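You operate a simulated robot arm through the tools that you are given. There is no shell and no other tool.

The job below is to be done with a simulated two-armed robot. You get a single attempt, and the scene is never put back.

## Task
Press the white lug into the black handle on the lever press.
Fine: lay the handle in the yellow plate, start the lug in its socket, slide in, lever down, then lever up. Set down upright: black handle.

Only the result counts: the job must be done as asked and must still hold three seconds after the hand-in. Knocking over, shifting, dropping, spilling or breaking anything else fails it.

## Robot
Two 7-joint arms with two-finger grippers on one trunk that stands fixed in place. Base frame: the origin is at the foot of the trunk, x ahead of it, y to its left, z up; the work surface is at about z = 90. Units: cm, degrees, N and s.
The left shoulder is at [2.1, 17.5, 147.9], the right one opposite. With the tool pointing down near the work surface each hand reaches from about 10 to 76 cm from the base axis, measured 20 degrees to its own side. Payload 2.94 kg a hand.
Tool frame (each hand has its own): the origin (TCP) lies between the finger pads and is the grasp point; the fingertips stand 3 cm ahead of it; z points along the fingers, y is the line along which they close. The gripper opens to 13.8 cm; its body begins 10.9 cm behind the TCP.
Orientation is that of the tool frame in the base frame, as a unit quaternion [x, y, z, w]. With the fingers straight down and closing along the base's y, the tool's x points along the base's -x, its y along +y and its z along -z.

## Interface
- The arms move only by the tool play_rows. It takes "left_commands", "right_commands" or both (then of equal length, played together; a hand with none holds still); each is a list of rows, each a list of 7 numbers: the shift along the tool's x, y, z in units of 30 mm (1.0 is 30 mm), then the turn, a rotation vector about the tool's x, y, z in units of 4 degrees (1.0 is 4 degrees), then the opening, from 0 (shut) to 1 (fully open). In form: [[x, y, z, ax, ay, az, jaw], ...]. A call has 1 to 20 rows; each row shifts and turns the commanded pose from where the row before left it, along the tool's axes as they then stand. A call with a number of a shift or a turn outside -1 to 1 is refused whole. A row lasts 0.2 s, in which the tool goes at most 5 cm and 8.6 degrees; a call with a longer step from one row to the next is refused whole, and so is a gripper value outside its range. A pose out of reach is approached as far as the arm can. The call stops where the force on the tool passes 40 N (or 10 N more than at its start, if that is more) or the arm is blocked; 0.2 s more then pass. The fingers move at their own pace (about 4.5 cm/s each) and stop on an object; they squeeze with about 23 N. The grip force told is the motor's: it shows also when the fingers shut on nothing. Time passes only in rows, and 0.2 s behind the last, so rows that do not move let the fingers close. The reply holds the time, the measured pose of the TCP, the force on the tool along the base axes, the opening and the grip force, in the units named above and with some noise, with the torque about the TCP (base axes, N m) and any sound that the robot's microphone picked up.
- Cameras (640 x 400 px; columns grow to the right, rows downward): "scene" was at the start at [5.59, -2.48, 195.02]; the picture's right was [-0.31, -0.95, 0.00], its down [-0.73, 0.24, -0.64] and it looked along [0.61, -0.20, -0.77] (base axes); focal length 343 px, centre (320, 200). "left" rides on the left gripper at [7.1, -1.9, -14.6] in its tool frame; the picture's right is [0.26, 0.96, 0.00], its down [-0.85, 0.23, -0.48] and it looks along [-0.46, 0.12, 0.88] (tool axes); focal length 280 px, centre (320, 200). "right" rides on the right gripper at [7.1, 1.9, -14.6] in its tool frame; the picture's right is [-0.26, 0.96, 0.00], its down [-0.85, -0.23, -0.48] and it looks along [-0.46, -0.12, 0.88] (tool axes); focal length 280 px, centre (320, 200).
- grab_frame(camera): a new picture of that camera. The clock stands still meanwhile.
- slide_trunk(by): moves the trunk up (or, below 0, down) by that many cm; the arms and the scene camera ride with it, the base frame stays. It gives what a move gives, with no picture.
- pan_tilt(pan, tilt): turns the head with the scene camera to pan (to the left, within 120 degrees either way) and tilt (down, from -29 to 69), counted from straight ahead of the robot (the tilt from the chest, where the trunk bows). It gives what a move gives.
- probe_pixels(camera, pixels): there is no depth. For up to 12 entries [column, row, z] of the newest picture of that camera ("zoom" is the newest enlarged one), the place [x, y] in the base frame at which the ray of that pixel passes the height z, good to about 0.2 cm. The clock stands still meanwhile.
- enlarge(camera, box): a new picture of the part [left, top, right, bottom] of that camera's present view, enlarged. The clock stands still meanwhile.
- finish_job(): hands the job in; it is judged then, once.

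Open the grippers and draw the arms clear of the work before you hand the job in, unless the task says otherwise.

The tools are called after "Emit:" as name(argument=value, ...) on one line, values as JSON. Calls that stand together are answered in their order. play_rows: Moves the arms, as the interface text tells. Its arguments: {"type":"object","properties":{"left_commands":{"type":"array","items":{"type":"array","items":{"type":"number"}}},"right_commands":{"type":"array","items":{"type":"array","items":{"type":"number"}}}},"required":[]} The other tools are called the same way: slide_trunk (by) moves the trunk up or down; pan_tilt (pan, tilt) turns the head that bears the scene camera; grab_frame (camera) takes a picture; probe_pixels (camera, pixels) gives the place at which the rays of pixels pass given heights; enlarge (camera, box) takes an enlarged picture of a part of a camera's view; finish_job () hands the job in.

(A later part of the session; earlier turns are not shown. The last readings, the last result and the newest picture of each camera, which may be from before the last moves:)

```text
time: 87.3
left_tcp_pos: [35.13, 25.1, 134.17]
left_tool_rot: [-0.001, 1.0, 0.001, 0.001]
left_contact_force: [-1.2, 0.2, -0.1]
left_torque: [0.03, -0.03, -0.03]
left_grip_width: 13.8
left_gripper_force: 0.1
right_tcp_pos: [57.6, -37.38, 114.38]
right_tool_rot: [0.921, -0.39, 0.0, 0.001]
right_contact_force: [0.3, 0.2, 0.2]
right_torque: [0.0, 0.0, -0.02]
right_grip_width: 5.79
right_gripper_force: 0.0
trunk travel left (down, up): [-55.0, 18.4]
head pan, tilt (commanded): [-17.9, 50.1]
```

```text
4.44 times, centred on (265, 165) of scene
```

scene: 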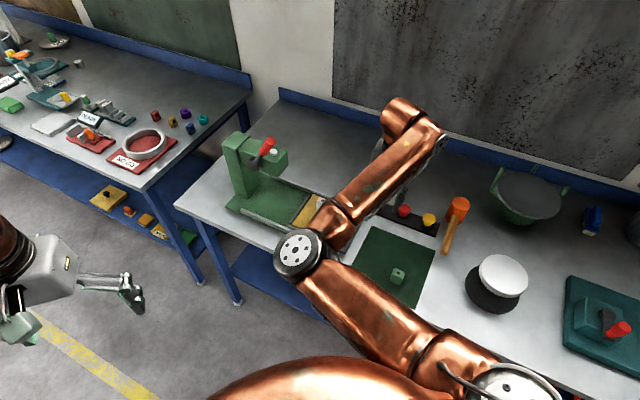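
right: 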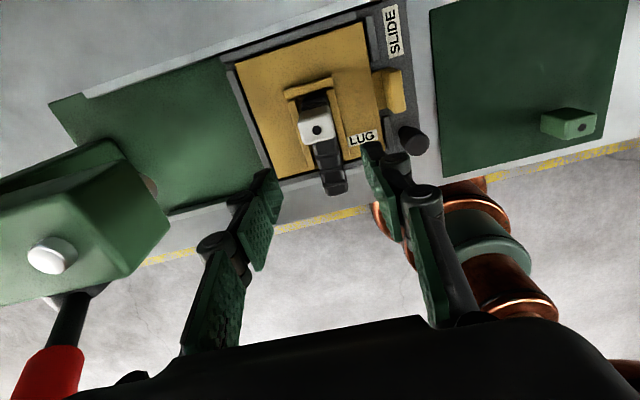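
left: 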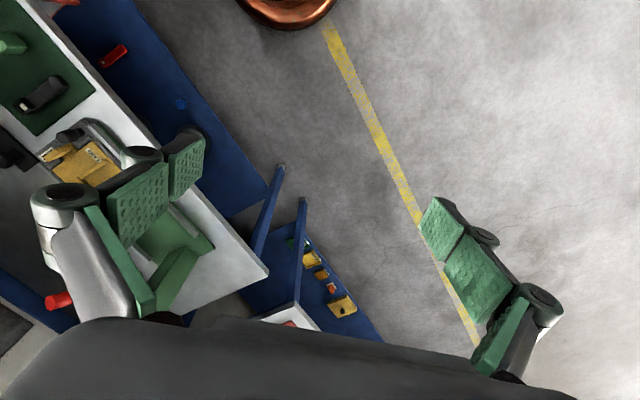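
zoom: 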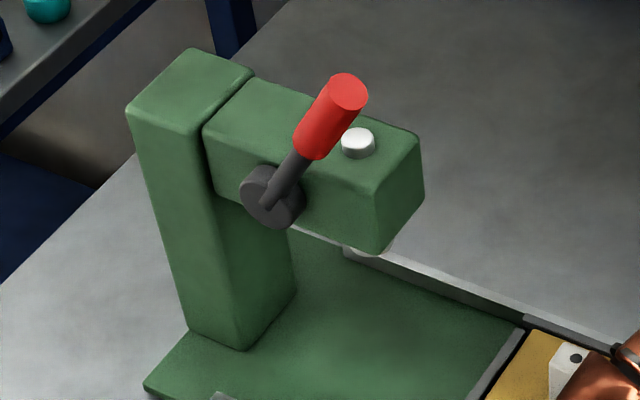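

The elbow still hides the lug. I move the hand a further 11 cm back to see it.

Emit:
play_rows(right_commands=[[0, 0.9, 0, 0, 0, 0, 0.42], [0, 0.9, 0, 0, 0, 0, 0.42], [0, 0.9, 0, 0, 0, 0, 0.42], [0, 0.9, 0, 0, 0, 0, 0.42], [0, 0.6, 0, 0, 0, 0, 0.42]])

Emit:
enlarge(camera="scene", box=[280, 180, 370, 250])

Emit:
enlarge(camera="right", box=[0, 60, 200, 260])

```text
time: 88.5
left_tcp_pos: [34.97, 25.02, 134.07]
left_tool_rot: [-0.001, 1.0, -0.001, -0.001]
left_contact_force: [-0.1, 0.3, -0.2]
left_torque: [0.02, -0.01, -0.01]
left_grip_width: 13.79
left_gripper_force: 0.1
right_tcp_pos: [48.6, -45.83, 114.6]
right_tool_rot: [0.921, -0.389, -0.001, 0.0]
right_contact_force: [1.0, 0.8, 0.2]
right_torque: [-0.01, 0.0, 0.01]
right_grip_width: 5.81
right_gripper_force: 0.0
trunk travel left (down, up): [-55.0, 18.4]
head pan, tilt (commanded): [-17.9, 50.1]
```

```text
5.71 times, centred on (325, 215) of scene
```

zoom: 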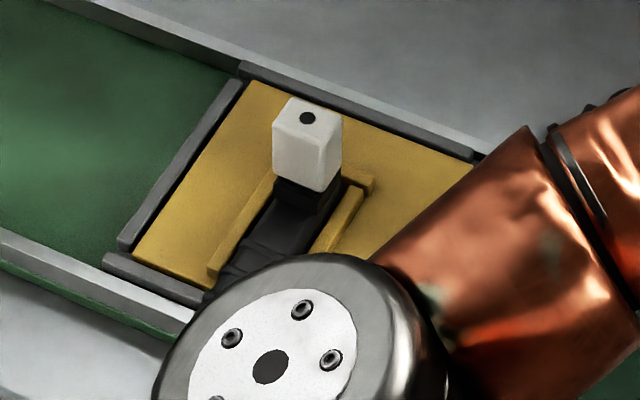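

```text
2.00 times, centred on (100, 160) of right
```

zoom: 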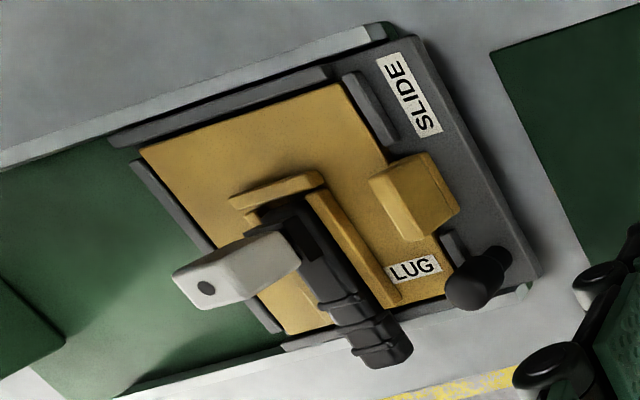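

Lug stands upright on the collar in both views. Next I'll grip the black knob with the fingers closing across the slide, tool leaning toward the press so that the hand stays clear of head and lever; I turn the yaw by +90° first.

Emit:
play_rows(right_commands=[[0, 0, 0, 0, 0, 1, 0.35], [0, 0, 0, 0, 0, 1, 0.35], [0, 0, 0, 0, 0, 1, 0.35], [0, 0, 0, 0, 0, 1, 0.35], [0, 0, 0, 0, 0, 1, 0.35], [0, 0, 0, 0, 0, 1, 0.35], [0, 0, 0, 0, 0, 1, 0.35], [0, 0, 0, 0, 0, 1, 0.35], [0, 0, 0, 0, 0, 1, 0.35], [0, 0, 0, 0, 0, 1, 0.35], [0, 0, 0, 0, 0, 1, 0.35], [0, 0, 0, 0, 0, 1, 0.35], [0, 0, 0, 0, 0, 1, 0.35], [0, 0, 0, 0, 0, 1, 0.35], [0, 0, 0, 0, 0, 1, 0.35], [0, 0, 0, 0, 0, 1, 0.35], [0, 0, 0, 0, 0, 1, 0.35], [0, 0, 0, 0, 0, 1, 0.35], [0, 0, 0, 0, 0, 1, 0.35], [0, 0, 0, 0, 0, 1, 0.35]])

Emit:
play_rows(right_commands=[[0, 0, 0, 0, 0, 1, 0.35], [0, 0, 0, 0, 0, 1, 0.35], [0, 0, 0, 0, 0, 0.6, 0.35], [0, 0, 0, 0, -1, 0, 0.35], [0, 0, 0, 0, -1, 0, 0.35], [0, 0, 0, 0, -1, 0, 0.35], [0, 0, 0, 0, -1, 0, 0.35], [0, 0, 0, 0, -1, 0, 0.35], [0, 0, 0, 0, -1, 0, 0.35], [0, 0, 0, 0, -1, 0, 0.35], [0, 0, 0, 0, -1, 0, 0.35], [0, 0, 0, 0, -1, 0, 0.35]])

Emit:
grab_frame(camera="right")

Emit:
grab_frame(camera="scene")

```text
time: 92.7
left_tcp_pos: [35.03, 25.1, 134.23]
left_tool_rot: [-0.001, 1.0, -0.002, -0.001]
left_contact_force: [-0.3, 0.2, 0.1]
left_torque: [-0.01, 0.01, -0.02]
left_grip_width: 13.81
left_gripper_force: 0.0
right_tcp_pos: [48.43, -45.81, 114.66]
right_tool_rot: [-0.454, 0.891, 0.0, 0.0]
right_contact_force: [-0.5, 0.9, -0.7]
right_torque: [0.02, -0.02, -0.02]
right_grip_width: 4.83
right_gripper_force: 0.0
trunk travel left (down, up): [-55.0, 18.4]
head pan, tilt (commanded): [-17.9, 50.1]
```

```text
time: 95.3
left_tcp_pos: [35.01, 25.08, 134.27]
left_tool_rot: [-0.001, 1.0, 0.0, 0.001]
left_contact_force: [-0.5, 0.2, -0.4]
left_torque: [-0.02, 0.01, 0.02]
left_grip_width: 13.8
left_gripper_force: 0.1
right_tcp_pos: [48.61, -45.92, 114.45]
right_tool_rot: [-0.355, 0.882, 0.114, 0.287]
right_contact_force: [-0.3, 0.3, -0.6]
right_torque: [-0.01, 0.0, 0.02]
right_grip_width: 4.83
right_gripper_force: 0.0
trunk travel left (down, up): [-55.0, 18.4]
head pan, tilt (commanded): [-17.9, 50.1]
```

```text
taken
```

right: 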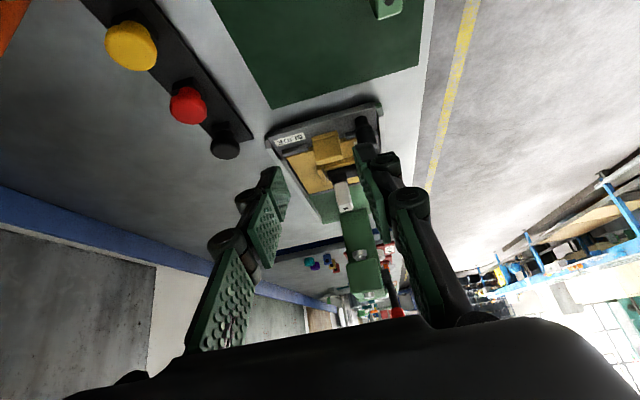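

```text
taken
```

scene: 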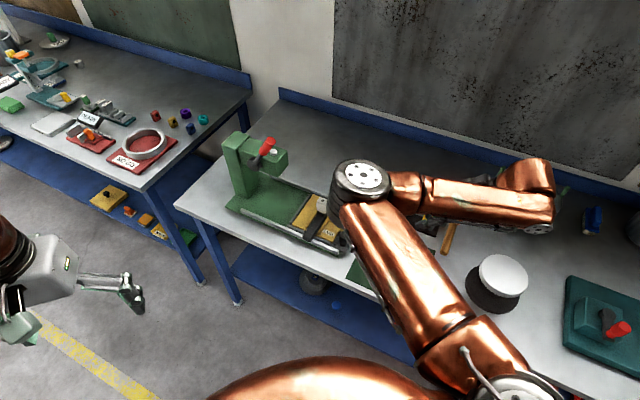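

The tool now leans 36° toward the press with fingers closing across the slide. I enlarge views to locate the knob and check lug and handle.

Emit:
enlarge(camera="right", box=[250, 80, 450, 240])

Emit:
enlarge(camera="scene", box=[280, 180, 370, 260])

```text
2.50 times, centred on (350, 160) of right
```

zoom: 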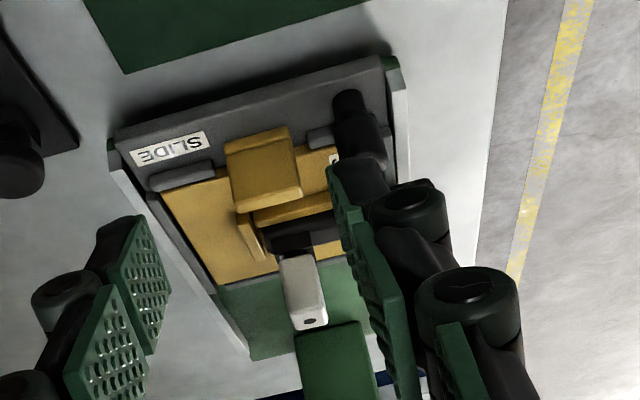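

```text
5.00 times, centred on (325, 220) of scene
```

zoom: 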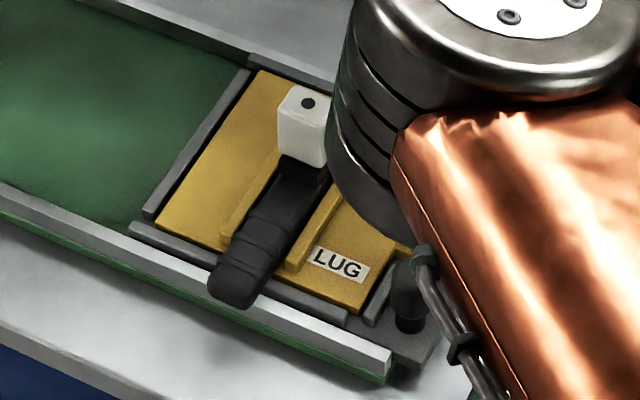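

I triangulate the knob from both views: scene zoom top (408,268) and base (410,325); right view base and top.

Emit:
probe_pixels(camera="zoom", pixels=[[408, 272, 96], [408, 272, 97], [408, 272, 98], [408, 272, 99], [411, 327, 92], [411, 327, 91], [307, 103, 102], [307, 103, 101], [390, 350, 93], [436, 335, 92], [135, 220, 93], [240, 300, 94]])

Emit:
probe_pixels(camera="right", pixels=[[362, 117, 92], [362, 117, 91], [366, 140, 96], [366, 140, 97], [366, 140, 98], [366, 140, 99], [376, 105, 92], [268, 133, 92], [330, 208, 102], [349, 207, 102]])

```text
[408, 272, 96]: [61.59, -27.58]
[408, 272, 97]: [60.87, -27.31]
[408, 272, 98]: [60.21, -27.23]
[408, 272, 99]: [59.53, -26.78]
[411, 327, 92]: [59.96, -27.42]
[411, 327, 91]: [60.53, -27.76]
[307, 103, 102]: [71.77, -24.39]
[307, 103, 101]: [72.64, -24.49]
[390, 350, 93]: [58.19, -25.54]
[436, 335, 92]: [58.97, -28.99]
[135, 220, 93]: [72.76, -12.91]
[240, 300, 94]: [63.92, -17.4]
```

```text
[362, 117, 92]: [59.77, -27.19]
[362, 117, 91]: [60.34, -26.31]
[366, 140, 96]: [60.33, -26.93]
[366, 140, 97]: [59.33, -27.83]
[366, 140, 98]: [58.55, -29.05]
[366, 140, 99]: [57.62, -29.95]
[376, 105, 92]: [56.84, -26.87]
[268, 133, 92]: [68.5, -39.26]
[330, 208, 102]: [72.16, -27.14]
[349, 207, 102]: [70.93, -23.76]
```

Knob axis is at [59.9,-27.3], from z 92 to ≈98.3. I move to a pre-grasp point 8 cm back along the tilted tool axis, about [56.1,-30.9,104.4].

Emit:
play_rows(right_commands=[[-0.285, 0.235, 0.725, 0, 0, 0, 0.35], [-0.285, 0.235, 0.725, 0, 0, 0, 0.35], [-0.285, 0.235, 0.725, 0, 0, 0, 0.35], [-0.285, 0.235, 0.725, 0, 0, 0, 0.35], [-0.285, 0.235, 0.725, 0, 0, 0, 0.35], [-0.285, 0.235, 0.725, 0, 0, 0, 0.35], [-0.285, 0.235, 0.725, 0, 0, 0, 0.35], [-0.285, 0.235, 0.725, 0, 0, 0, 0.35], [0, 0, 0, 0, 0, 0, 0.35]])

Emit:
grab_frame(camera="right")

Emit:
grab_frame(camera="scene")

```text
time: 97.3
left_tcp_pos: [35.0, 25.15, 134.12]
left_tool_rot: [-0.001, 1.0, 0.0, 0.001]
left_contact_force: [-0.1, 0.4, -0.3]
left_torque: [0.03, 0.0, -0.03]
left_grip_width: 13.79
left_gripper_force: 0.1
right_tcp_pos: [56.05, -31.07, 104.5]
right_tool_rot: [-0.354, 0.883, 0.114, 0.287]
right_contact_force: [0.6, -0.2, 0.2]
right_torque: [-0.02, -0.01, -0.01]
right_grip_width: 4.84
right_gripper_force: 0.1
trunk travel left (down, up): [-55.0, 18.4]
head pan, tilt (commanded): [-17.9, 50.1]
```

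```text
taken
```

right: 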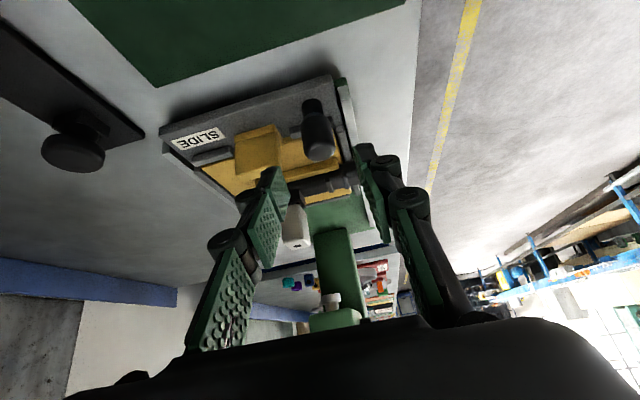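

```text
taken
```

scene: 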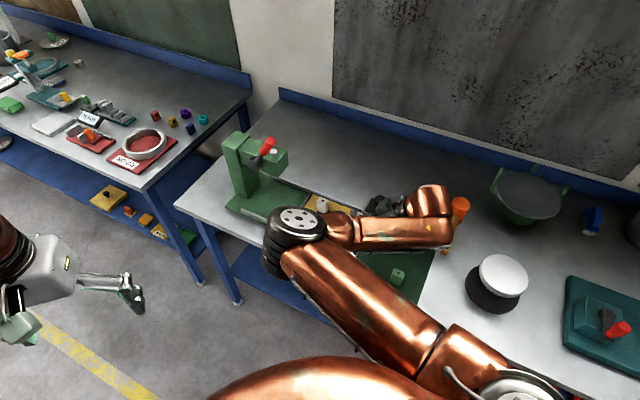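

The knob is between the fingers at px (318,140). I enlarge to check the centring.

Emit:
enlarge(camera="right", box=[230, 70, 410, 250])

Emit:
enlarge(camera="scene", box=[240, 170, 400, 270])

```text
2.22 times, centred on (320, 160) of right
```

zoom: 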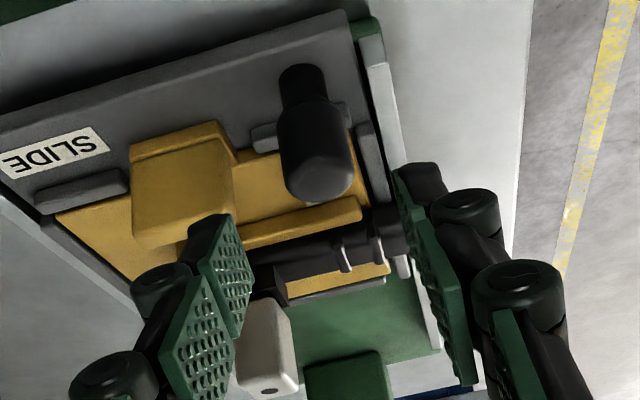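

```text
4.00 times, centred on (320, 220) of scene
```

zoom: 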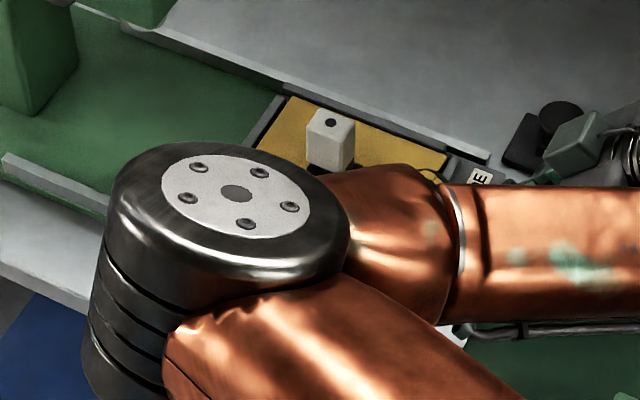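

The knob is centred on the tool axis. I advance 8 cm along the tool axis in steps and then close.

Emit:
play_rows(right_commands=[[0, 0, 0.65, 0, 0, 0, 0.35], [0, 0, 0.65, 0, 0, 0, 0.35], [0, 0, 0.65, 0, 0, 0, 0.35], [0, 0, 0.4, 0, 0, 0, 0.35], [0, 0, 0.25, 0, 0, 0, 0.35], [0, 0, 0, 0, 0, 0, 0.35]])

Emit:
grab_frame(camera="right")

Emit:
enlarge(camera="right", box=[230, 90, 410, 250])

```text
time: 98.7
left_tcp_pos: [35.07, 25.15, 134.1]
left_tool_rot: [0.0, 1.0, -0.001, 0.0]
left_contact_force: [-0.3, -0.6, -0.1]
left_torque: [0.02, -0.03, 0.0]
left_grip_width: 13.81
left_gripper_force: 0.1
right_tcp_pos: [59.31, -27.76, 97.96]
right_tool_rot: [-0.354, 0.883, 0.114, 0.286]
right_contact_force: [-0.5, 1.0, -0.9]
right_torque: [0.04, 0.02, -0.02]
right_grip_width: 4.82
right_gripper_force: 0.0
trunk travel left (down, up): [-55.0, 18.4]
head pan, tilt (commanded): [-17.9, 50.1]
```

```text
taken
```

right: 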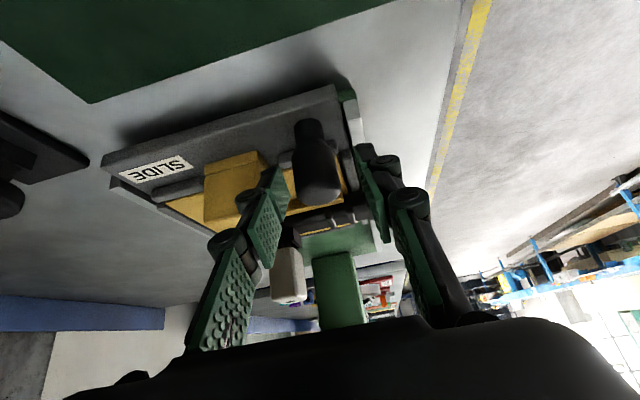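

```text
2.50 times, centred on (320, 170) of right
```

zoom: 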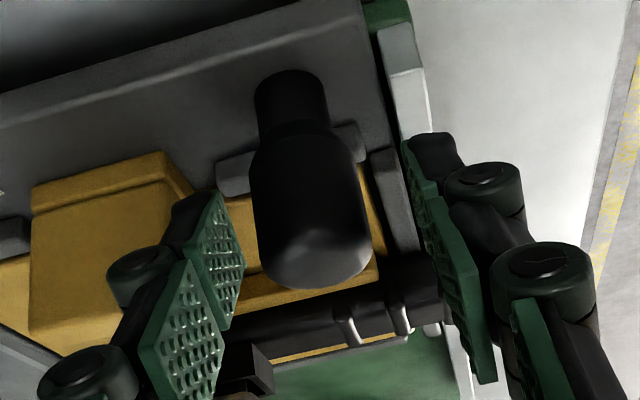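

The knob's wide top stands between the pads. I close on it.

Emit:
play_rows(right_commands=[[0, 0, 0, 0, 0, 0, 0.2], [0, 0, 0, 0, 0, 0, 0], [0, 0, 0, 0, 0, 0, 0], [0, 0, 0, 0, 0, 0, 0], [0, 0, 0, 0, 0, 0, 0]])

Emit:
grab_frame(camera="right")

```text
time: 99.9
left_tcp_pos: [35.14, 25.13, 134.14]
left_tool_rot: [-0.001, 1.0, 0.0, 0.0]
left_contact_force: [-0.6, -0.4, 0.3]
left_torque: [0.0, 0.01, -0.02]
left_grip_width: 13.79
left_gripper_force: 0.0
right_tcp_pos: [59.42, -27.92, 97.98]
right_tool_rot: [-0.355, 0.883, 0.114, 0.286]
right_contact_force: [7.1, -6.1, 0.6]
right_torque: [-0.42, -0.09, -0.01]
right_grip_width: 2.63
right_gripper_force: 45.1
trunk travel left (down, up): [-55.0, 18.4]
head pan, tilt (commanded): [-17.9, 50.1]
```

```text
taken
```

right: 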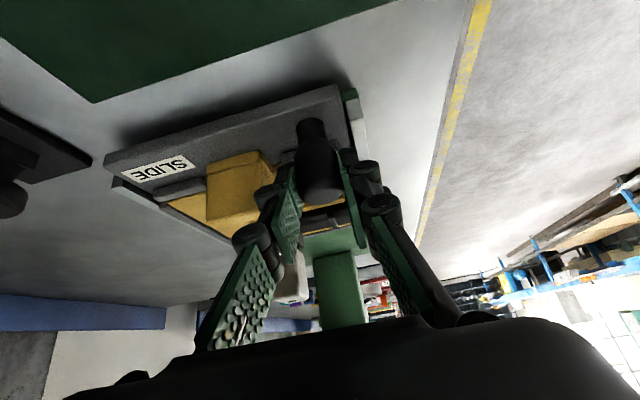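

The knob is held (2.63 cm) with ~9 N side load. I correct 1.8 mm sideways and start a slow slide of about 2 cm along the rail direction.

Emit:
play_rows(right_commands=[[0, -0.06, 0, 0, 0, 0, 0], [-0.08, 0, 0.059, 0, 0, 0, 0], [-0.12, 0, 0.088, 0, 0, 0, 0], [-0.16, 0, 0.117, 0, 0, 0, 0], [-0.16, 0, 0.117, 0, 0, 0, 0], [-0.12, 0, 0.088, 0, 0, 0, 0]])

Emit:
grab_frame(camera="right")

Emit:
enlarge(camera="scene", box=[240, 150, 400, 270])

```text
time: 101.3
left_tcp_pos: [35.0, 25.09, 134.11]
left_tool_rot: [-0.001, 1.0, -0.001, -0.001]
left_contact_force: [0.2, 0.1, 0.1]
left_torque: [0.04, -0.01, 0.0]
left_grip_width: 13.79
left_gripper_force: 0.0
right_tcp_pos: [61.13, -26.31, 98.09]
right_tool_rot: [-0.356, 0.882, 0.116, 0.286]
right_contact_force: [-5.0, 2.0, -0.8]
right_torque: [0.19, -0.08, -0.11]
right_grip_width: 2.6
right_gripper_force: 45.1
trunk travel left (down, up): [-55.0, 18.4]
head pan, tilt (commanded): [-17.9, 50.1]
```

```text
taken
```

right: 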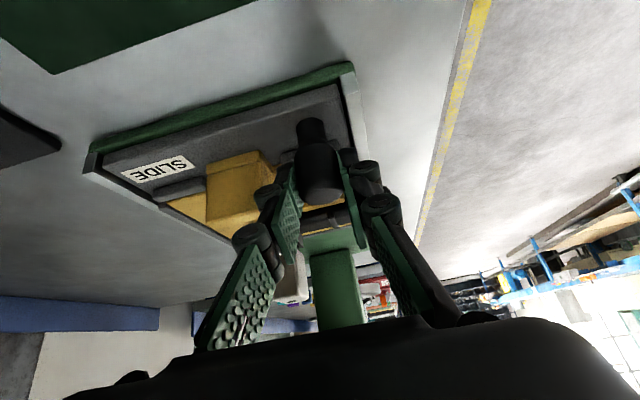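

```text
3.33 times, centred on (320, 210) of scene
```

zoom: 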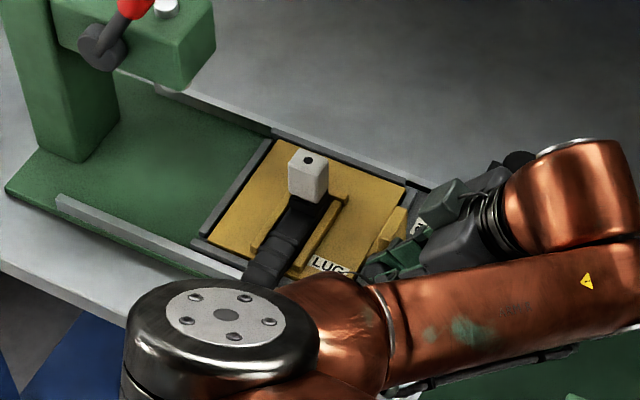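

The slide moves freely with the lug standing. I continue about 6 cm further with a small sideways correction.

Emit:
play_rows(right_commands=[[-0.12, 0.03, 0.088, 0, 0, 0, 0], [-0.2, 0, 0.146, 0, 0, 0, 0], [-0.22, 0, 0.16, 0, 0, 0, 0], [-0.22, 0, 0.16, 0, 0, 0, 0], [-0.22, 0, 0.16, 0, 0, 0, 0], [-0.22, 0, 0.16, 0, 0, 0, 0], [-0.22, 0, 0.16, 0, 0, 0, 0], [-0.2, 0, 0.146, 0, 0, 0, 0], [-0.12, 0, 0.088, 0, 0, 0, 0]])

Emit:
enlarge(camera="scene", box=[220, 120, 400, 270])

Emit:
grab_frame(camera="right")

```text
time: 103.3
left_tcp_pos: [35.12, 25.02, 134.18]
left_tool_rot: [-0.001, 1.0, -0.001, 0.0]
left_contact_force: [1.0, 0.3, -0.2]
left_torque: [0.0, 0.0, -0.01]
left_grip_width: 13.79
left_gripper_force: 0.1
right_tcp_pos: [65.64, -21.54, 97.99]
right_tool_rot: [-0.355, 0.882, 0.116, 0.286]
right_contact_force: [-4.5, 2.2, -5.8]
right_torque: [0.34, 0.2, 0.3]
right_grip_width: 2.61
right_gripper_force: 45.1
trunk travel left (down, up): [-55.0, 18.4]
head pan, tilt (commanded): [-17.9, 50.1]
```

```text
2.67 times, centred on (310, 195) of scene
```

zoom: 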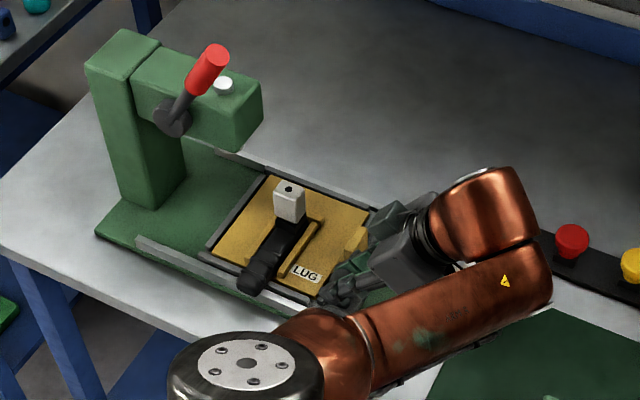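

```text
taken
```

right: 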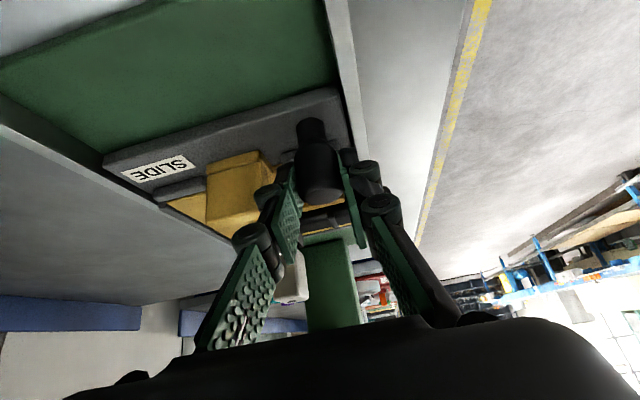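

Travel so far is ≈8.9 cm along ~45.7°. I continue 5 cm more with slight +y drift to follow the rail.

Emit:
play_rows(right_commands=[[-0.12, 0.04, 0.088, 0, 0, 0, 0], [-0.22, 0.01, 0.16, 0, 0, 0, 0], [-0.22, 0.01, 0.16, 0, 0, 0, 0], [-0.22, 0.01, 0.16, 0, 0, 0, 0], [-0.22, 0.01, 0.16, 0, 0, 0, 0], [-0.22, 0.01, 0.16, 0, 0, 0, 0], [-0.12, 0, 0.088, 0, 0, 0, 0]])

Emit:
enlarge(camera="scene", box=[220, 120, 400, 270])

Emit:
grab_frame(camera="right")

```text
time: 104.9
left_tcp_pos: [35.01, 25.08, 134.04]
left_tool_rot: [-0.001, 1.0, -0.001, 0.0]
left_contact_force: [-0.4, -0.7, -0.4]
left_torque: [0.0, -0.01, -0.02]
left_grip_width: 13.81
left_gripper_force: 0.0
right_tcp_pos: [69.32, -18.05, 98.03]
right_tool_rot: [-0.354, 0.883, 0.115, 0.285]
right_contact_force: [-5.5, 2.1, -15.7]
right_torque: [-0.59, 0.75, -0.14]
right_grip_width: 2.59
right_gripper_force: 45.3
trunk travel left (down, up): [-55.0, 18.4]
head pan, tilt (commanded): [-17.9, 50.1]
```

```text
2.67 times, centred on (310, 195) of scene
```

zoom: 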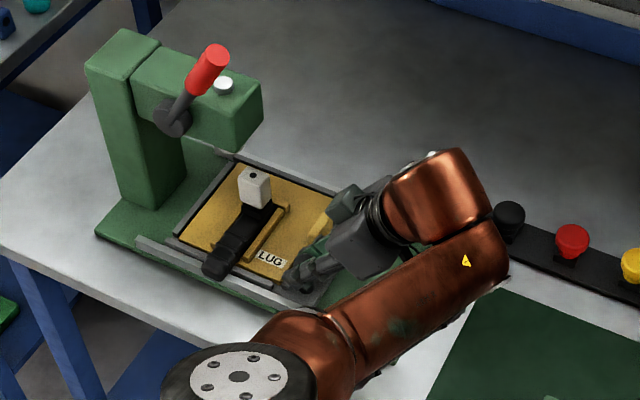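

```text
taken
```

right: 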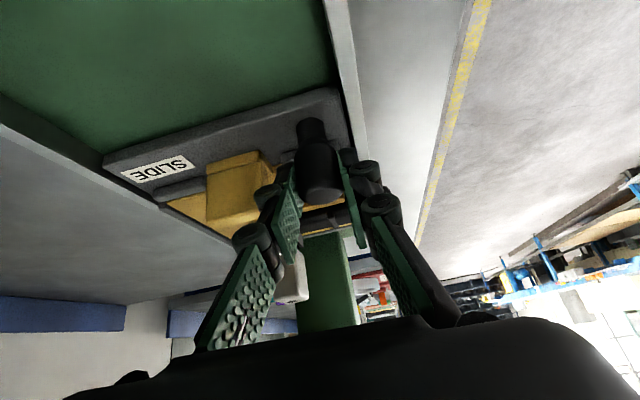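

Travel ≈14 cm; a downward pull of 15.7 N has built up, so I lower the hand 3 mm and continue the last ~2 cm slowly toward the stop.

Emit:
play_rows(right_commands=[[0.06, 0.03, 0.08, 0, 0, 0, 0], [-0.1, 0.005, 0.073, 0, 0, 0, 0], [-0.12, 0.005, 0.088, 0, 0, 0, 0], [-0.12, 0.005, 0.088, 0, 0, 0, 0], [-0.08, 0, 0.059, 0, 0, 0, 0], [0, 0, 0, 0, 0, 0, 0]])

Emit:
enlarge(camera="scene", box=[220, 120, 340, 240])

```text
time: 106.3
left_tcp_pos: [34.93, 25.08, 134.26]
left_tool_rot: [0.0, 1.0, -0.001, 0.001]
left_contact_force: [-0.8, 0.1, -0.4]
left_torque: [0.02, -0.01, 0.0]
left_grip_width: 13.77
left_gripper_force: 0.1
right_tcp_pos: [70.47, -16.83, 98.16]
right_tool_rot: [-0.355, 0.882, 0.114, 0.289]
right_contact_force: [-0.1, 0.3, 16.1]
right_torque: [-0.29, 0.32, 0.21]
right_grip_width: 2.65
right_gripper_force: 45.6
trunk travel left (down, up): [-55.0, 18.4]
head pan, tilt (commanded): [-17.9, 50.1]
```

```text
3.33 times, centred on (280, 180) of scene
```

zoom: 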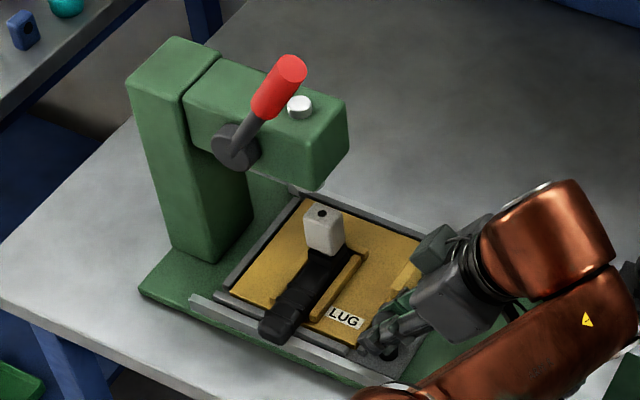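

Travel is now 15.7 cm, still no stop; lug is within ~5 mm of the ram line. I ease the vertical load and push on in small steps to find the end stop.

Emit:
play_rows(right_commands=[[-0.03, 0, -0.04, 0, 0, 0, 0], [-0.06, 0.003, 0.044, 0, 0, 0, 0], [-0.06, 0.003, 0.044, 0, 0, 0, 0], [0, 0, 0, 0, 0, 0, 0]])

Emit:
enlarge(camera="scene", box=[230, 120, 320, 220])

Emit:
enlarge(camera="right", box=[200, 180, 440, 340])

```text
time: 107.3
left_tcp_pos: [34.91, 24.99, 134.09]
left_tool_rot: [-0.001, 1.0, 0.0, 0.0]
left_contact_force: [-0.6, -0.2, 1.5]
left_torque: [0.0, 0.03, 0.0]
left_grip_width: 13.77
left_gripper_force: 0.0
right_tcp_pos: [70.59, -16.65, 98.11]
right_tool_rot: [-0.354, 0.883, 0.113, 0.288]
right_contact_force: [2.5, -6.1, 15.7]
right_torque: [0.01, -0.24, -0.09]
right_grip_width: 2.65
right_gripper_force: 45.3
trunk travel left (down, up): [-55.0, 18.4]
head pan, tilt (commanded): [-17.9, 50.1]
```

```text
4.00 times, centred on (275, 170) of scene
```

zoom: 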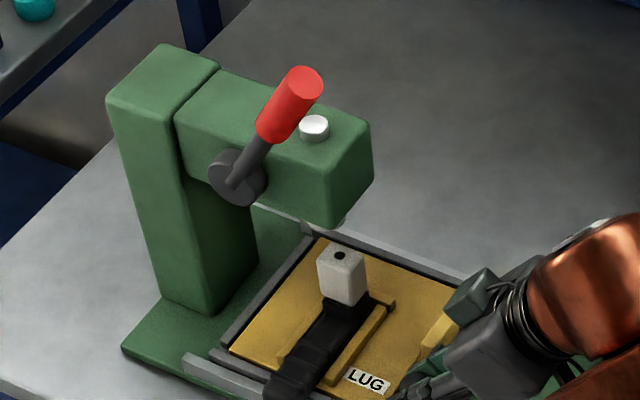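

```text
2.50 times, centred on (320, 260) of right
```

zoom: 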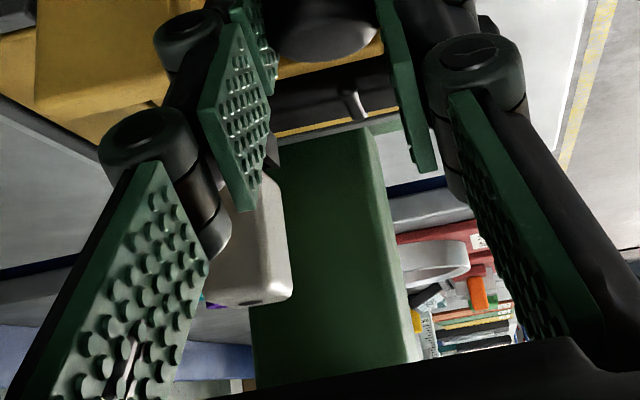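

The lug is nearly under the ram; no firm stop felt yet (u-force ≈3 N). I relieve the loads (raise 3 mm, y −1.2 mm) and push 6 mm more.

Emit:
play_rows(right_commands=[[-0.06, -0.04, -0.08, 0, 0, 0, 0], [-0.08, 0.003, 0.058, 0, 0, 0, 0], [-0.08, 0.003, 0.058, 0, 0, 0, 0], [0, 0, 0, 0, 0, 0, 0]])

Emit:
enlarge(camera="scene", box=[230, 120, 320, 220])

```text
time: 108.3
left_tcp_pos: [35.22, 25.02, 134.14]
left_tool_rot: [-0.001, 1.0, 0.001, 0.0]
left_contact_force: [-0.1, 0.6, 1.0]
left_torque: [-0.01, -0.03, -0.03]
left_grip_width: 13.8
left_gripper_force: 0.0
right_tcp_pos: [71.01, -16.28, 98.09]
right_tool_rot: [-0.355, 0.883, 0.115, 0.285]
right_contact_force: [2.9, -6.6, -5.7]
right_torque: [-0.36, 0.08, -0.14]
right_grip_width: 2.61
right_gripper_force: 44.8
trunk travel left (down, up): [-55.0, 18.4]
head pan, tilt (commanded): [-17.9, 50.1]
```

```text
4.00 times, centred on (275, 170) of scene
```

zoom: 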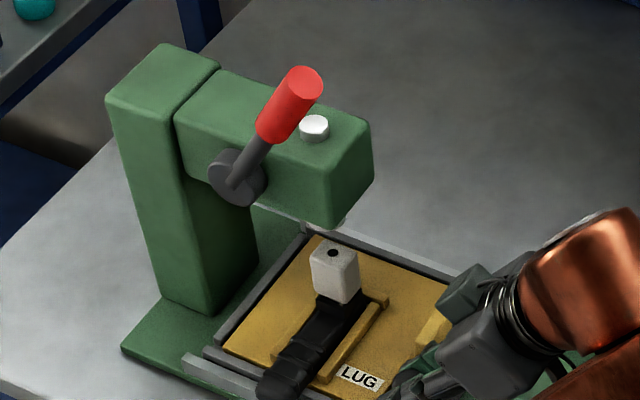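

Travel is 16.4 cm now. I probe lug dot and ram cap in this zoom to compare their plan positions.

Emit:
probe_pixels(camera="zoom", pixels=[[333, 254, 102.2], [314, 122, 115.8], [314, 122, 115.3], [314, 122, 116.3], [333, 254, 101.7], [340, 222, 106], [300, 85, 124], [305, 240, 93.5], [215, 345, 93.5]])

Emit:
enlarge(camera="scene", box=[260, 160, 310, 200])

```text
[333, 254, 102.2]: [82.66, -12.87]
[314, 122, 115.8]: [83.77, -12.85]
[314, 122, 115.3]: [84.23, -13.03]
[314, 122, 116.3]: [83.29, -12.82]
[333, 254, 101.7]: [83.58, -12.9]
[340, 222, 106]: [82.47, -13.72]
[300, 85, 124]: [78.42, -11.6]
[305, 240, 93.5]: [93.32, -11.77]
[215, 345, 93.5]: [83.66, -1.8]
```

```text
10.00 times, centred on (285, 180) of scene
```

zoom: 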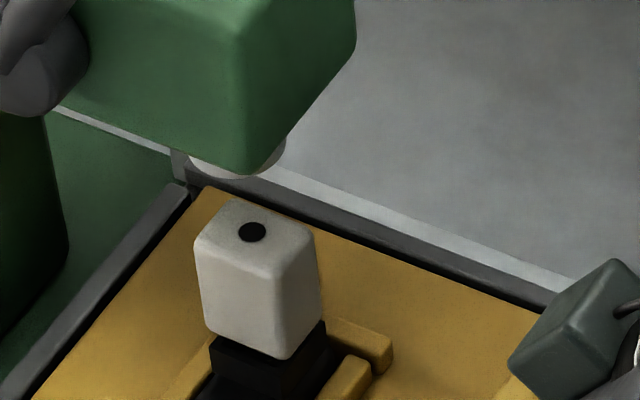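

The lug is within ~3 mm of the ram axis. I push a further 4 mm to see if the end stop comes.

Emit:
play_rows(right_commands=[[-0.055, -0.02, 0.04, 0, 0, 0, 0], [-0.055, 0.003, 0.04, 0, 0, 0, 0], [0, 0, 0, 0, 0, 0, 0], [0, 0, 0, 0, 0, 0, 0]])

Emit:
enlarge(camera="scene", box=[240, 150, 310, 220])

```text
time: 109.3
left_tcp_pos: [34.98, 24.95, 134.14]
left_tool_rot: [-0.001, 1.0, 0.0, 0.0]
left_contact_force: [-0.2, -0.3, -0.6]
left_torque: [0.02, -0.01, 0.0]
left_grip_width: 13.81
left_gripper_force: 0.0
right_tcp_pos: [71.2, -16.17, 97.98]
right_tool_rot: [-0.353, 0.884, 0.116, 0.285]
right_contact_force: [-17.6, -9.8, -13.0]
right_torque: [-0.16, 0.54, 0.05]
right_grip_width: 2.61
right_gripper_force: 44.5
trunk travel left (down, up): [-55.0, 18.4]
head pan, tilt (commanded): [-17.9, 50.1]
```

```text
5.71 times, centred on (275, 185) of scene
```

zoom: 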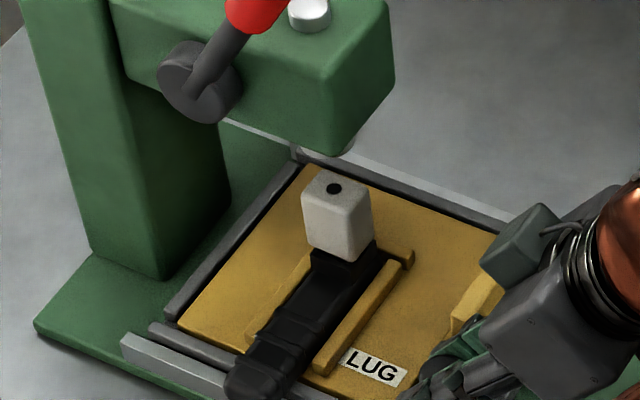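

The end stop is reached (≈19 N against the slide direction, travel 16.6 cm). I relieve the push and open the jaws.

Emit:
play_rows(right_commands=[[0.1, 0, -0.02, 0, 0, 0, 0], [0, 0, 0, 0, 0, 0, 0], [0, 0, 0, 0, 0, 0, 0.2], [0, 0, 0, 0, 0, 0, 0.3], [0, 0, 0, 0, 0, 0, 0.35], [0, 0, 0, 0, 0, 0, 0.35]])

Emit:
grab_frame(camera="right")

```text
time: 110.7
left_tcp_pos: [34.98, 25.0, 134.12]
left_tool_rot: [-0.001, 1.0, 0.0, 0.0]
left_contact_force: [0.6, -1.0, 0.8]
left_torque: [-0.01, 0.01, 0.0]
left_grip_width: 13.8
left_gripper_force: 0.2
right_tcp_pos: [71.37, -16.26, 98.12]
right_tool_rot: [-0.354, 0.883, 0.114, 0.288]
right_contact_force: [-0.1, 0.0, 1.0]
right_torque: [0.01, -0.01, -0.01]
right_grip_width: 4.84
right_gripper_force: 0.1
trunk travel left (down, up): [-55.0, 18.4]
head pan, tilt (commanded): [-17.9, 50.1]
```

```text
taken
```

right: 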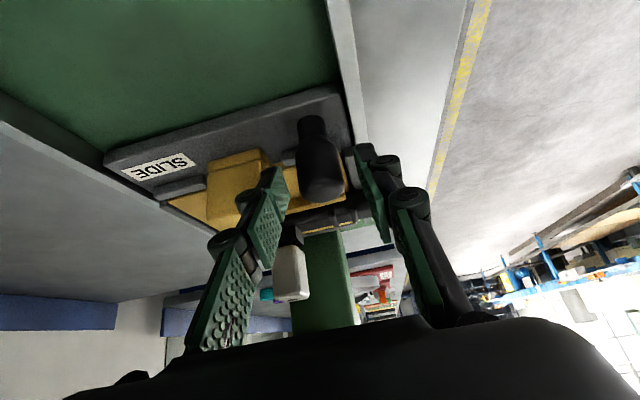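

The slide stays in with the lug standing upright. I back off along the tool axis and rise to a viewing place near [61,-26,124] to study the lever.

Emit:
play_rows(right_commands=[[0, 0, -0.5, 0, 0, 0, 0.35], [0, 0, -0.9, 0, 0, 0, 0.35], [0, 0, -0.9, 0, 0, 0, 0.35], [0, 0, -0.5, 0, 0, 0, 0.35], [-0.141, 0, -0.785, 0, 0, 0, 0.35], [-0.141, 0, -0.785, 0, 0, 0, 0.35], [-0.141, 0, -0.785, 0, 0, 0, 0.35], [-0.141, 0, -0.785, 0, 0, 0, 0.35], [-0.141, 0, -0.785, 0, 0, 0, 0.35], [-0.141, 0, -0.785, 0, 0, 0, 0.35], [-0.141, 0, -0.785, 0, 0, 0, 0.35], [-0.141, 0, -0.785, 0, 0, 0, 0.35]])

Emit:
grab_frame(camera="right")

Emit:
grab_frame(camera="scene")

Emit:
enlarge(camera="scene", box=[220, 120, 340, 230])

```text
time: 113.3
left_tcp_pos: [35.03, 25.08, 134.14]
left_tool_rot: [0.0, 1.0, -0.001, -0.001]
left_contact_force: [-0.4, -0.2, -1.6]
left_torque: [-0.02, -0.02, 0.0]
left_grip_width: 13.78
left_gripper_force: 0.1
right_tcp_pos: [61.38, -25.5, 122.32]
right_tool_rot: [-0.355, 0.882, 0.114, 0.287]
right_contact_force: [-0.7, 0.3, 0.1]
right_torque: [-0.02, 0.0, 0.0]
right_grip_width: 4.82
right_gripper_force: 0.0
trunk travel left (down, up): [-55.0, 18.4]
head pan, tilt (commanded): [-17.9, 50.1]
```

```text
taken
```

right: 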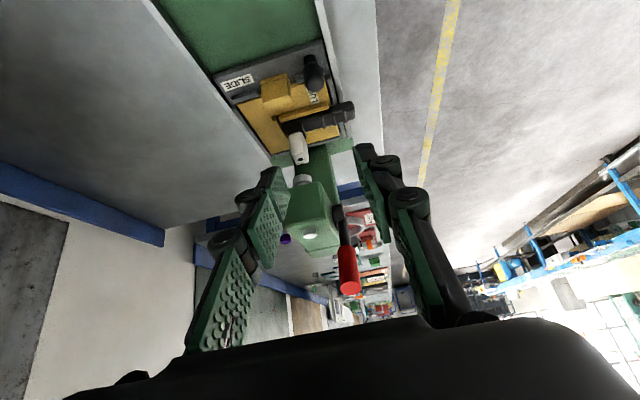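

```text
taken
```

scene: 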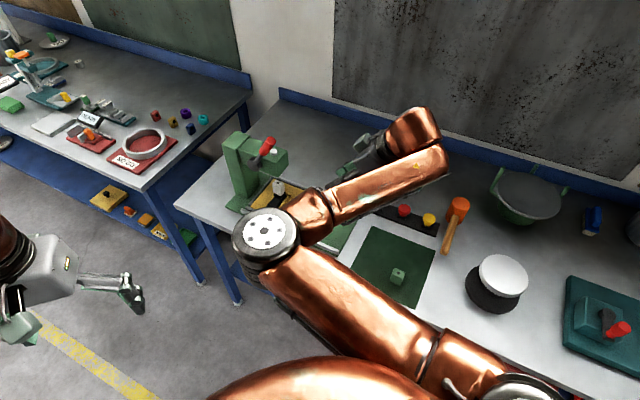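

```text
3.64 times, centred on (280, 175) of scene
```

zoom: 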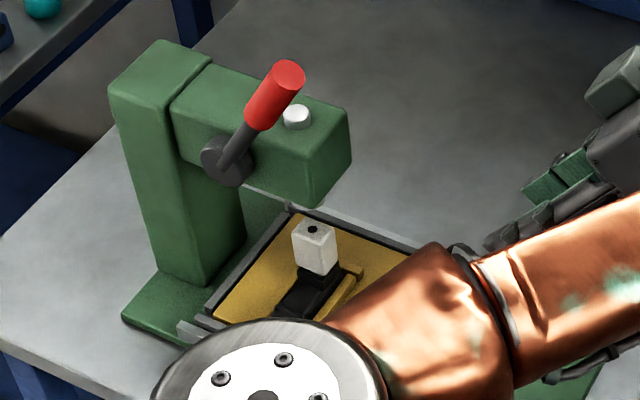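

The view along the slide shows the lug right below the ram foot and the lever with the red grip at px (348,268). I enlarge for measuring.

Emit:
enlarge(camera="right", box=[260, 110, 400, 310])

Emit:
probe_pixels(camera="right", pixels=[[350, 287, 124], [350, 287, 125], [350, 287, 126], [346, 247, 119], [346, 247, 120], [341, 213, 111], [341, 213, 112], [308, 236, 115], [308, 236, 116]])

Emit:
probe_pixels(camera="scene", pixels=[[281, 143, 124], [281, 143, 125], [281, 143, 126], [271, 158, 119], [271, 158, 120], [261, 170, 111], [261, 170, 112], [261, 170, 113], [284, 157, 115], [284, 157, 116]])

```text
2.00 times, centred on (330, 210) of right
```

zoom: 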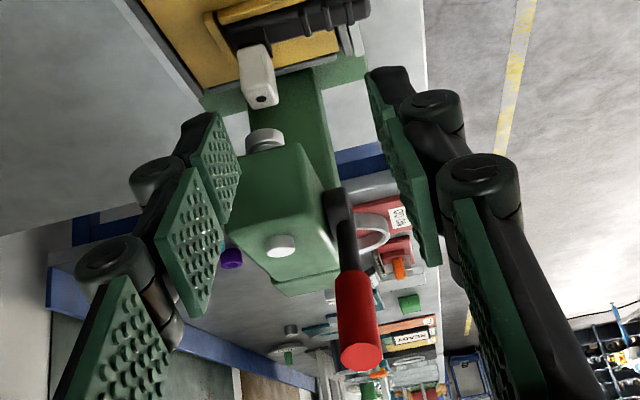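

```text
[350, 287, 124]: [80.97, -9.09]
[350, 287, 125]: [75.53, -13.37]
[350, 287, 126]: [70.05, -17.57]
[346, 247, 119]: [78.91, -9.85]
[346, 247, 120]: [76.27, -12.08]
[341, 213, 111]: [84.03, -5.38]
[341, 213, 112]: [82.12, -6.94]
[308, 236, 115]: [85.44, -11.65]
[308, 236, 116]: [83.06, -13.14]
```

```text
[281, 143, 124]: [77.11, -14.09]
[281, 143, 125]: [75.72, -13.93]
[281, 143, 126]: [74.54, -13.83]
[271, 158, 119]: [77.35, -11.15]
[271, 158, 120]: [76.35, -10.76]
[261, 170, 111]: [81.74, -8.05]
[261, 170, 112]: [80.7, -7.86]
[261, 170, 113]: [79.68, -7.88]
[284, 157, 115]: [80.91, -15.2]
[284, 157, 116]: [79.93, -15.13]
```

I convert the scene zoom pixels properly and probe again (tip (271.8,140.4), grip base (263,155), hub (254.7,164), cap (273.7,151.6)).

Emit:
probe_pixels(camera="scene", pixels=[[271.8, 140.4, 124], [271.8, 140.4, 125], [263, 155.2, 118], [263, 155.2, 119], [263, 155.2, 120], [254.7, 164, 111], [254.7, 164, 112], [254.7, 164, 113], [273.7, 151.6, 115.5], [273.7, 151.6, 116]])

Emit:
probe_pixels(camera="right", pixels=[[351, 287.5, 124.3], [351, 287.5, 124.7], [344, 246, 118.5], [344, 246, 119], [344, 246, 119.5], [340, 207.5, 110], [340, 207.5, 111], [340, 207.5, 112], [306, 232, 115], [306, 232, 115.5], [302, 180, 106], [300, 158, 102.2]])

```text
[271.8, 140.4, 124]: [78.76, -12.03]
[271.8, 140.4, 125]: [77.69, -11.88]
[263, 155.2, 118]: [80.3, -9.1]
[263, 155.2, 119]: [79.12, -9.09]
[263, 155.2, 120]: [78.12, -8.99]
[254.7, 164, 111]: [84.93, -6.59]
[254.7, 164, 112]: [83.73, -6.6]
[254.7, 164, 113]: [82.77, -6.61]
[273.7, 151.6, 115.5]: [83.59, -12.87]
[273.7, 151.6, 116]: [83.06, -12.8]
```

```text
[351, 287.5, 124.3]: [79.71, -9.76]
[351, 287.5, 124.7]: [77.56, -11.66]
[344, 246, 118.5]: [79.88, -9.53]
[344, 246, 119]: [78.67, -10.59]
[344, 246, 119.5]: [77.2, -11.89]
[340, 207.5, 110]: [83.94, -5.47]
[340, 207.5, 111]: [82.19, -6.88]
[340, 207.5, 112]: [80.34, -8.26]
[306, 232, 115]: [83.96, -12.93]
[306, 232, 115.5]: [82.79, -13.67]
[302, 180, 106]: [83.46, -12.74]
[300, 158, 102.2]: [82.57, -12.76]
```

Geometry: lever pivot ≈ (u 53.8, z 111.3), lever 30° off vertical, red grip from 8 to 15.4 cm radius. I probe the head's front edges to check the finger clearance during the swing.

Emit:
probe_pixels(camera="right", pixels=[[321, 182, 107], [321, 182, 108], [290, 185, 107], [290, 185, 108], [331, 203, 113], [331, 203, 114], [331, 203, 115], [285, 218, 113], [285, 218, 114]])

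Emit:
enlarge(camera="right", box=[270, 150, 370, 300])

```text
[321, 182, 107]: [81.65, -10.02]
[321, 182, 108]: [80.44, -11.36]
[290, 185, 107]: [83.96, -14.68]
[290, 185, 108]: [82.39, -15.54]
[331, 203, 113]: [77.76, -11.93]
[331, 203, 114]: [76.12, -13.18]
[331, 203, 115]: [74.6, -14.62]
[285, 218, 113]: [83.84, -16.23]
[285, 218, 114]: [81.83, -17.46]
```

```text
2.67 times, centred on (320, 225) of right
```

zoom: 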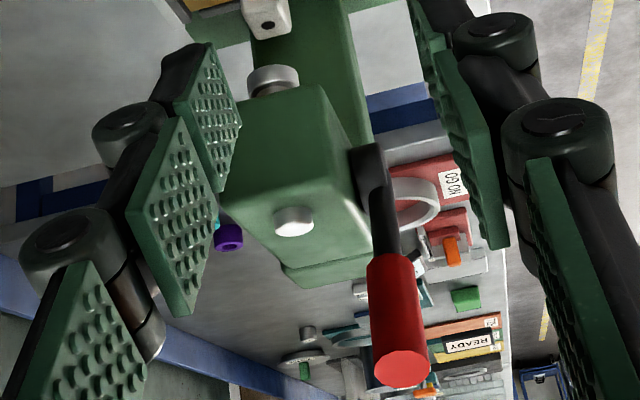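

I probe the head's front-near corners in the scene view to settle its extent.

Emit:
probe_pixels(camera="scene", pixels=[[277.8, 176.9, 107], [277.8, 176.9, 108], [277.8, 176.9, 109], [277.8, 176.9, 110], [280, 158.5, 113], [280, 158.5, 114], [280, 158.5, 115], [288, 152, 114], [288, 164, 108], [255, 164, 111]])

Emit:
enlarge(camera="scene", box=[240, 130, 300, 190])

```text
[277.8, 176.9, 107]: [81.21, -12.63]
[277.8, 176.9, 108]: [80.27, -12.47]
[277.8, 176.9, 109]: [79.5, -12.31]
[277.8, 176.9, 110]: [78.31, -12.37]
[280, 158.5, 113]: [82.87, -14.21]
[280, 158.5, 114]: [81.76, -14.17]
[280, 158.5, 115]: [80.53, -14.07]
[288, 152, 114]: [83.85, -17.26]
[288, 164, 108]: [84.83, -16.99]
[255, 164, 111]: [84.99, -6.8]
```

```text
6.67 times, centred on (270, 160) of scene
```

zoom: 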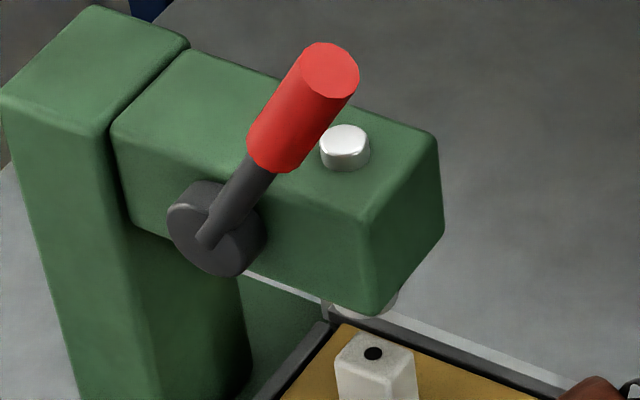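

The head front is at u≈47, near face lateral −65.5, so fingertips at ≥10 cm lever radius stay clear. I move to a pre-grasp behind/above the red grip, about [74.8,-14.6,130].

Emit:
play_rows(right_commands=[[-0.766, -0.059, 0.165, 0, 0, 0, 0.4], [-0.766, -0.059, 0.165, 0, 0, 0, 0.4], [-0.766, -0.059, 0.165, 0, 0, 0, 0.4], [-0.766, -0.059, 0.165, 0, 0, 0, 0.4], [-0.766, -0.059, 0.165, 0, 0, 0, 0.4], [-0.766, -0.059, 0.165, 0, 0, 0, 0.4], [-0.766, -0.059, 0.165, 0, 0, 0, 0.4], [-0.766, -0.059, 0.165, 0, 0, 0, 0.4], [0, 0, 0, 0, 0, 0, 0.4]])

Emit:
grab_frame(camera="right")

Emit:
enlarge(camera="scene", box=[220, 90, 360, 230])

```text
time: 115.3
left_tcp_pos: [35.04, 25.07, 134.22]
left_tool_rot: [-0.001, 1.0, 0.0, 0.001]
left_contact_force: [0.5, 0.5, -0.4]
left_torque: [-0.01, -0.01, -0.02]
left_grip_width: 13.8
left_gripper_force: 0.0
right_tcp_pos: [75.33, -14.59, 129.79]
right_tool_rot: [-0.354, 0.883, 0.114, 0.286]
right_contact_force: [0.3, 0.5, -0.9]
right_torque: [0.03, 0.0, 0.0]
right_grip_width: 5.51
right_gripper_force: 0.0
trunk travel left (down, up): [-55.0, 18.4]
head pan, tilt (commanded): [-17.9, 50.1]
```

```text
taken
```

right: 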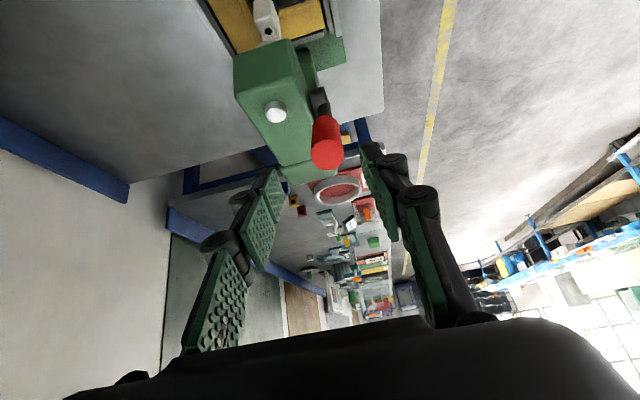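

```text
2.86 times, centred on (290, 160) of scene
```

zoom: 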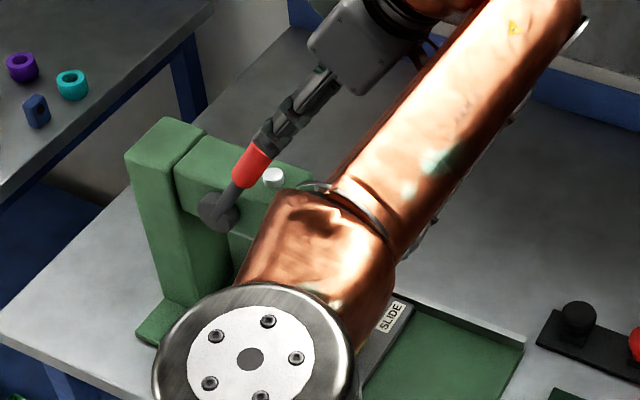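

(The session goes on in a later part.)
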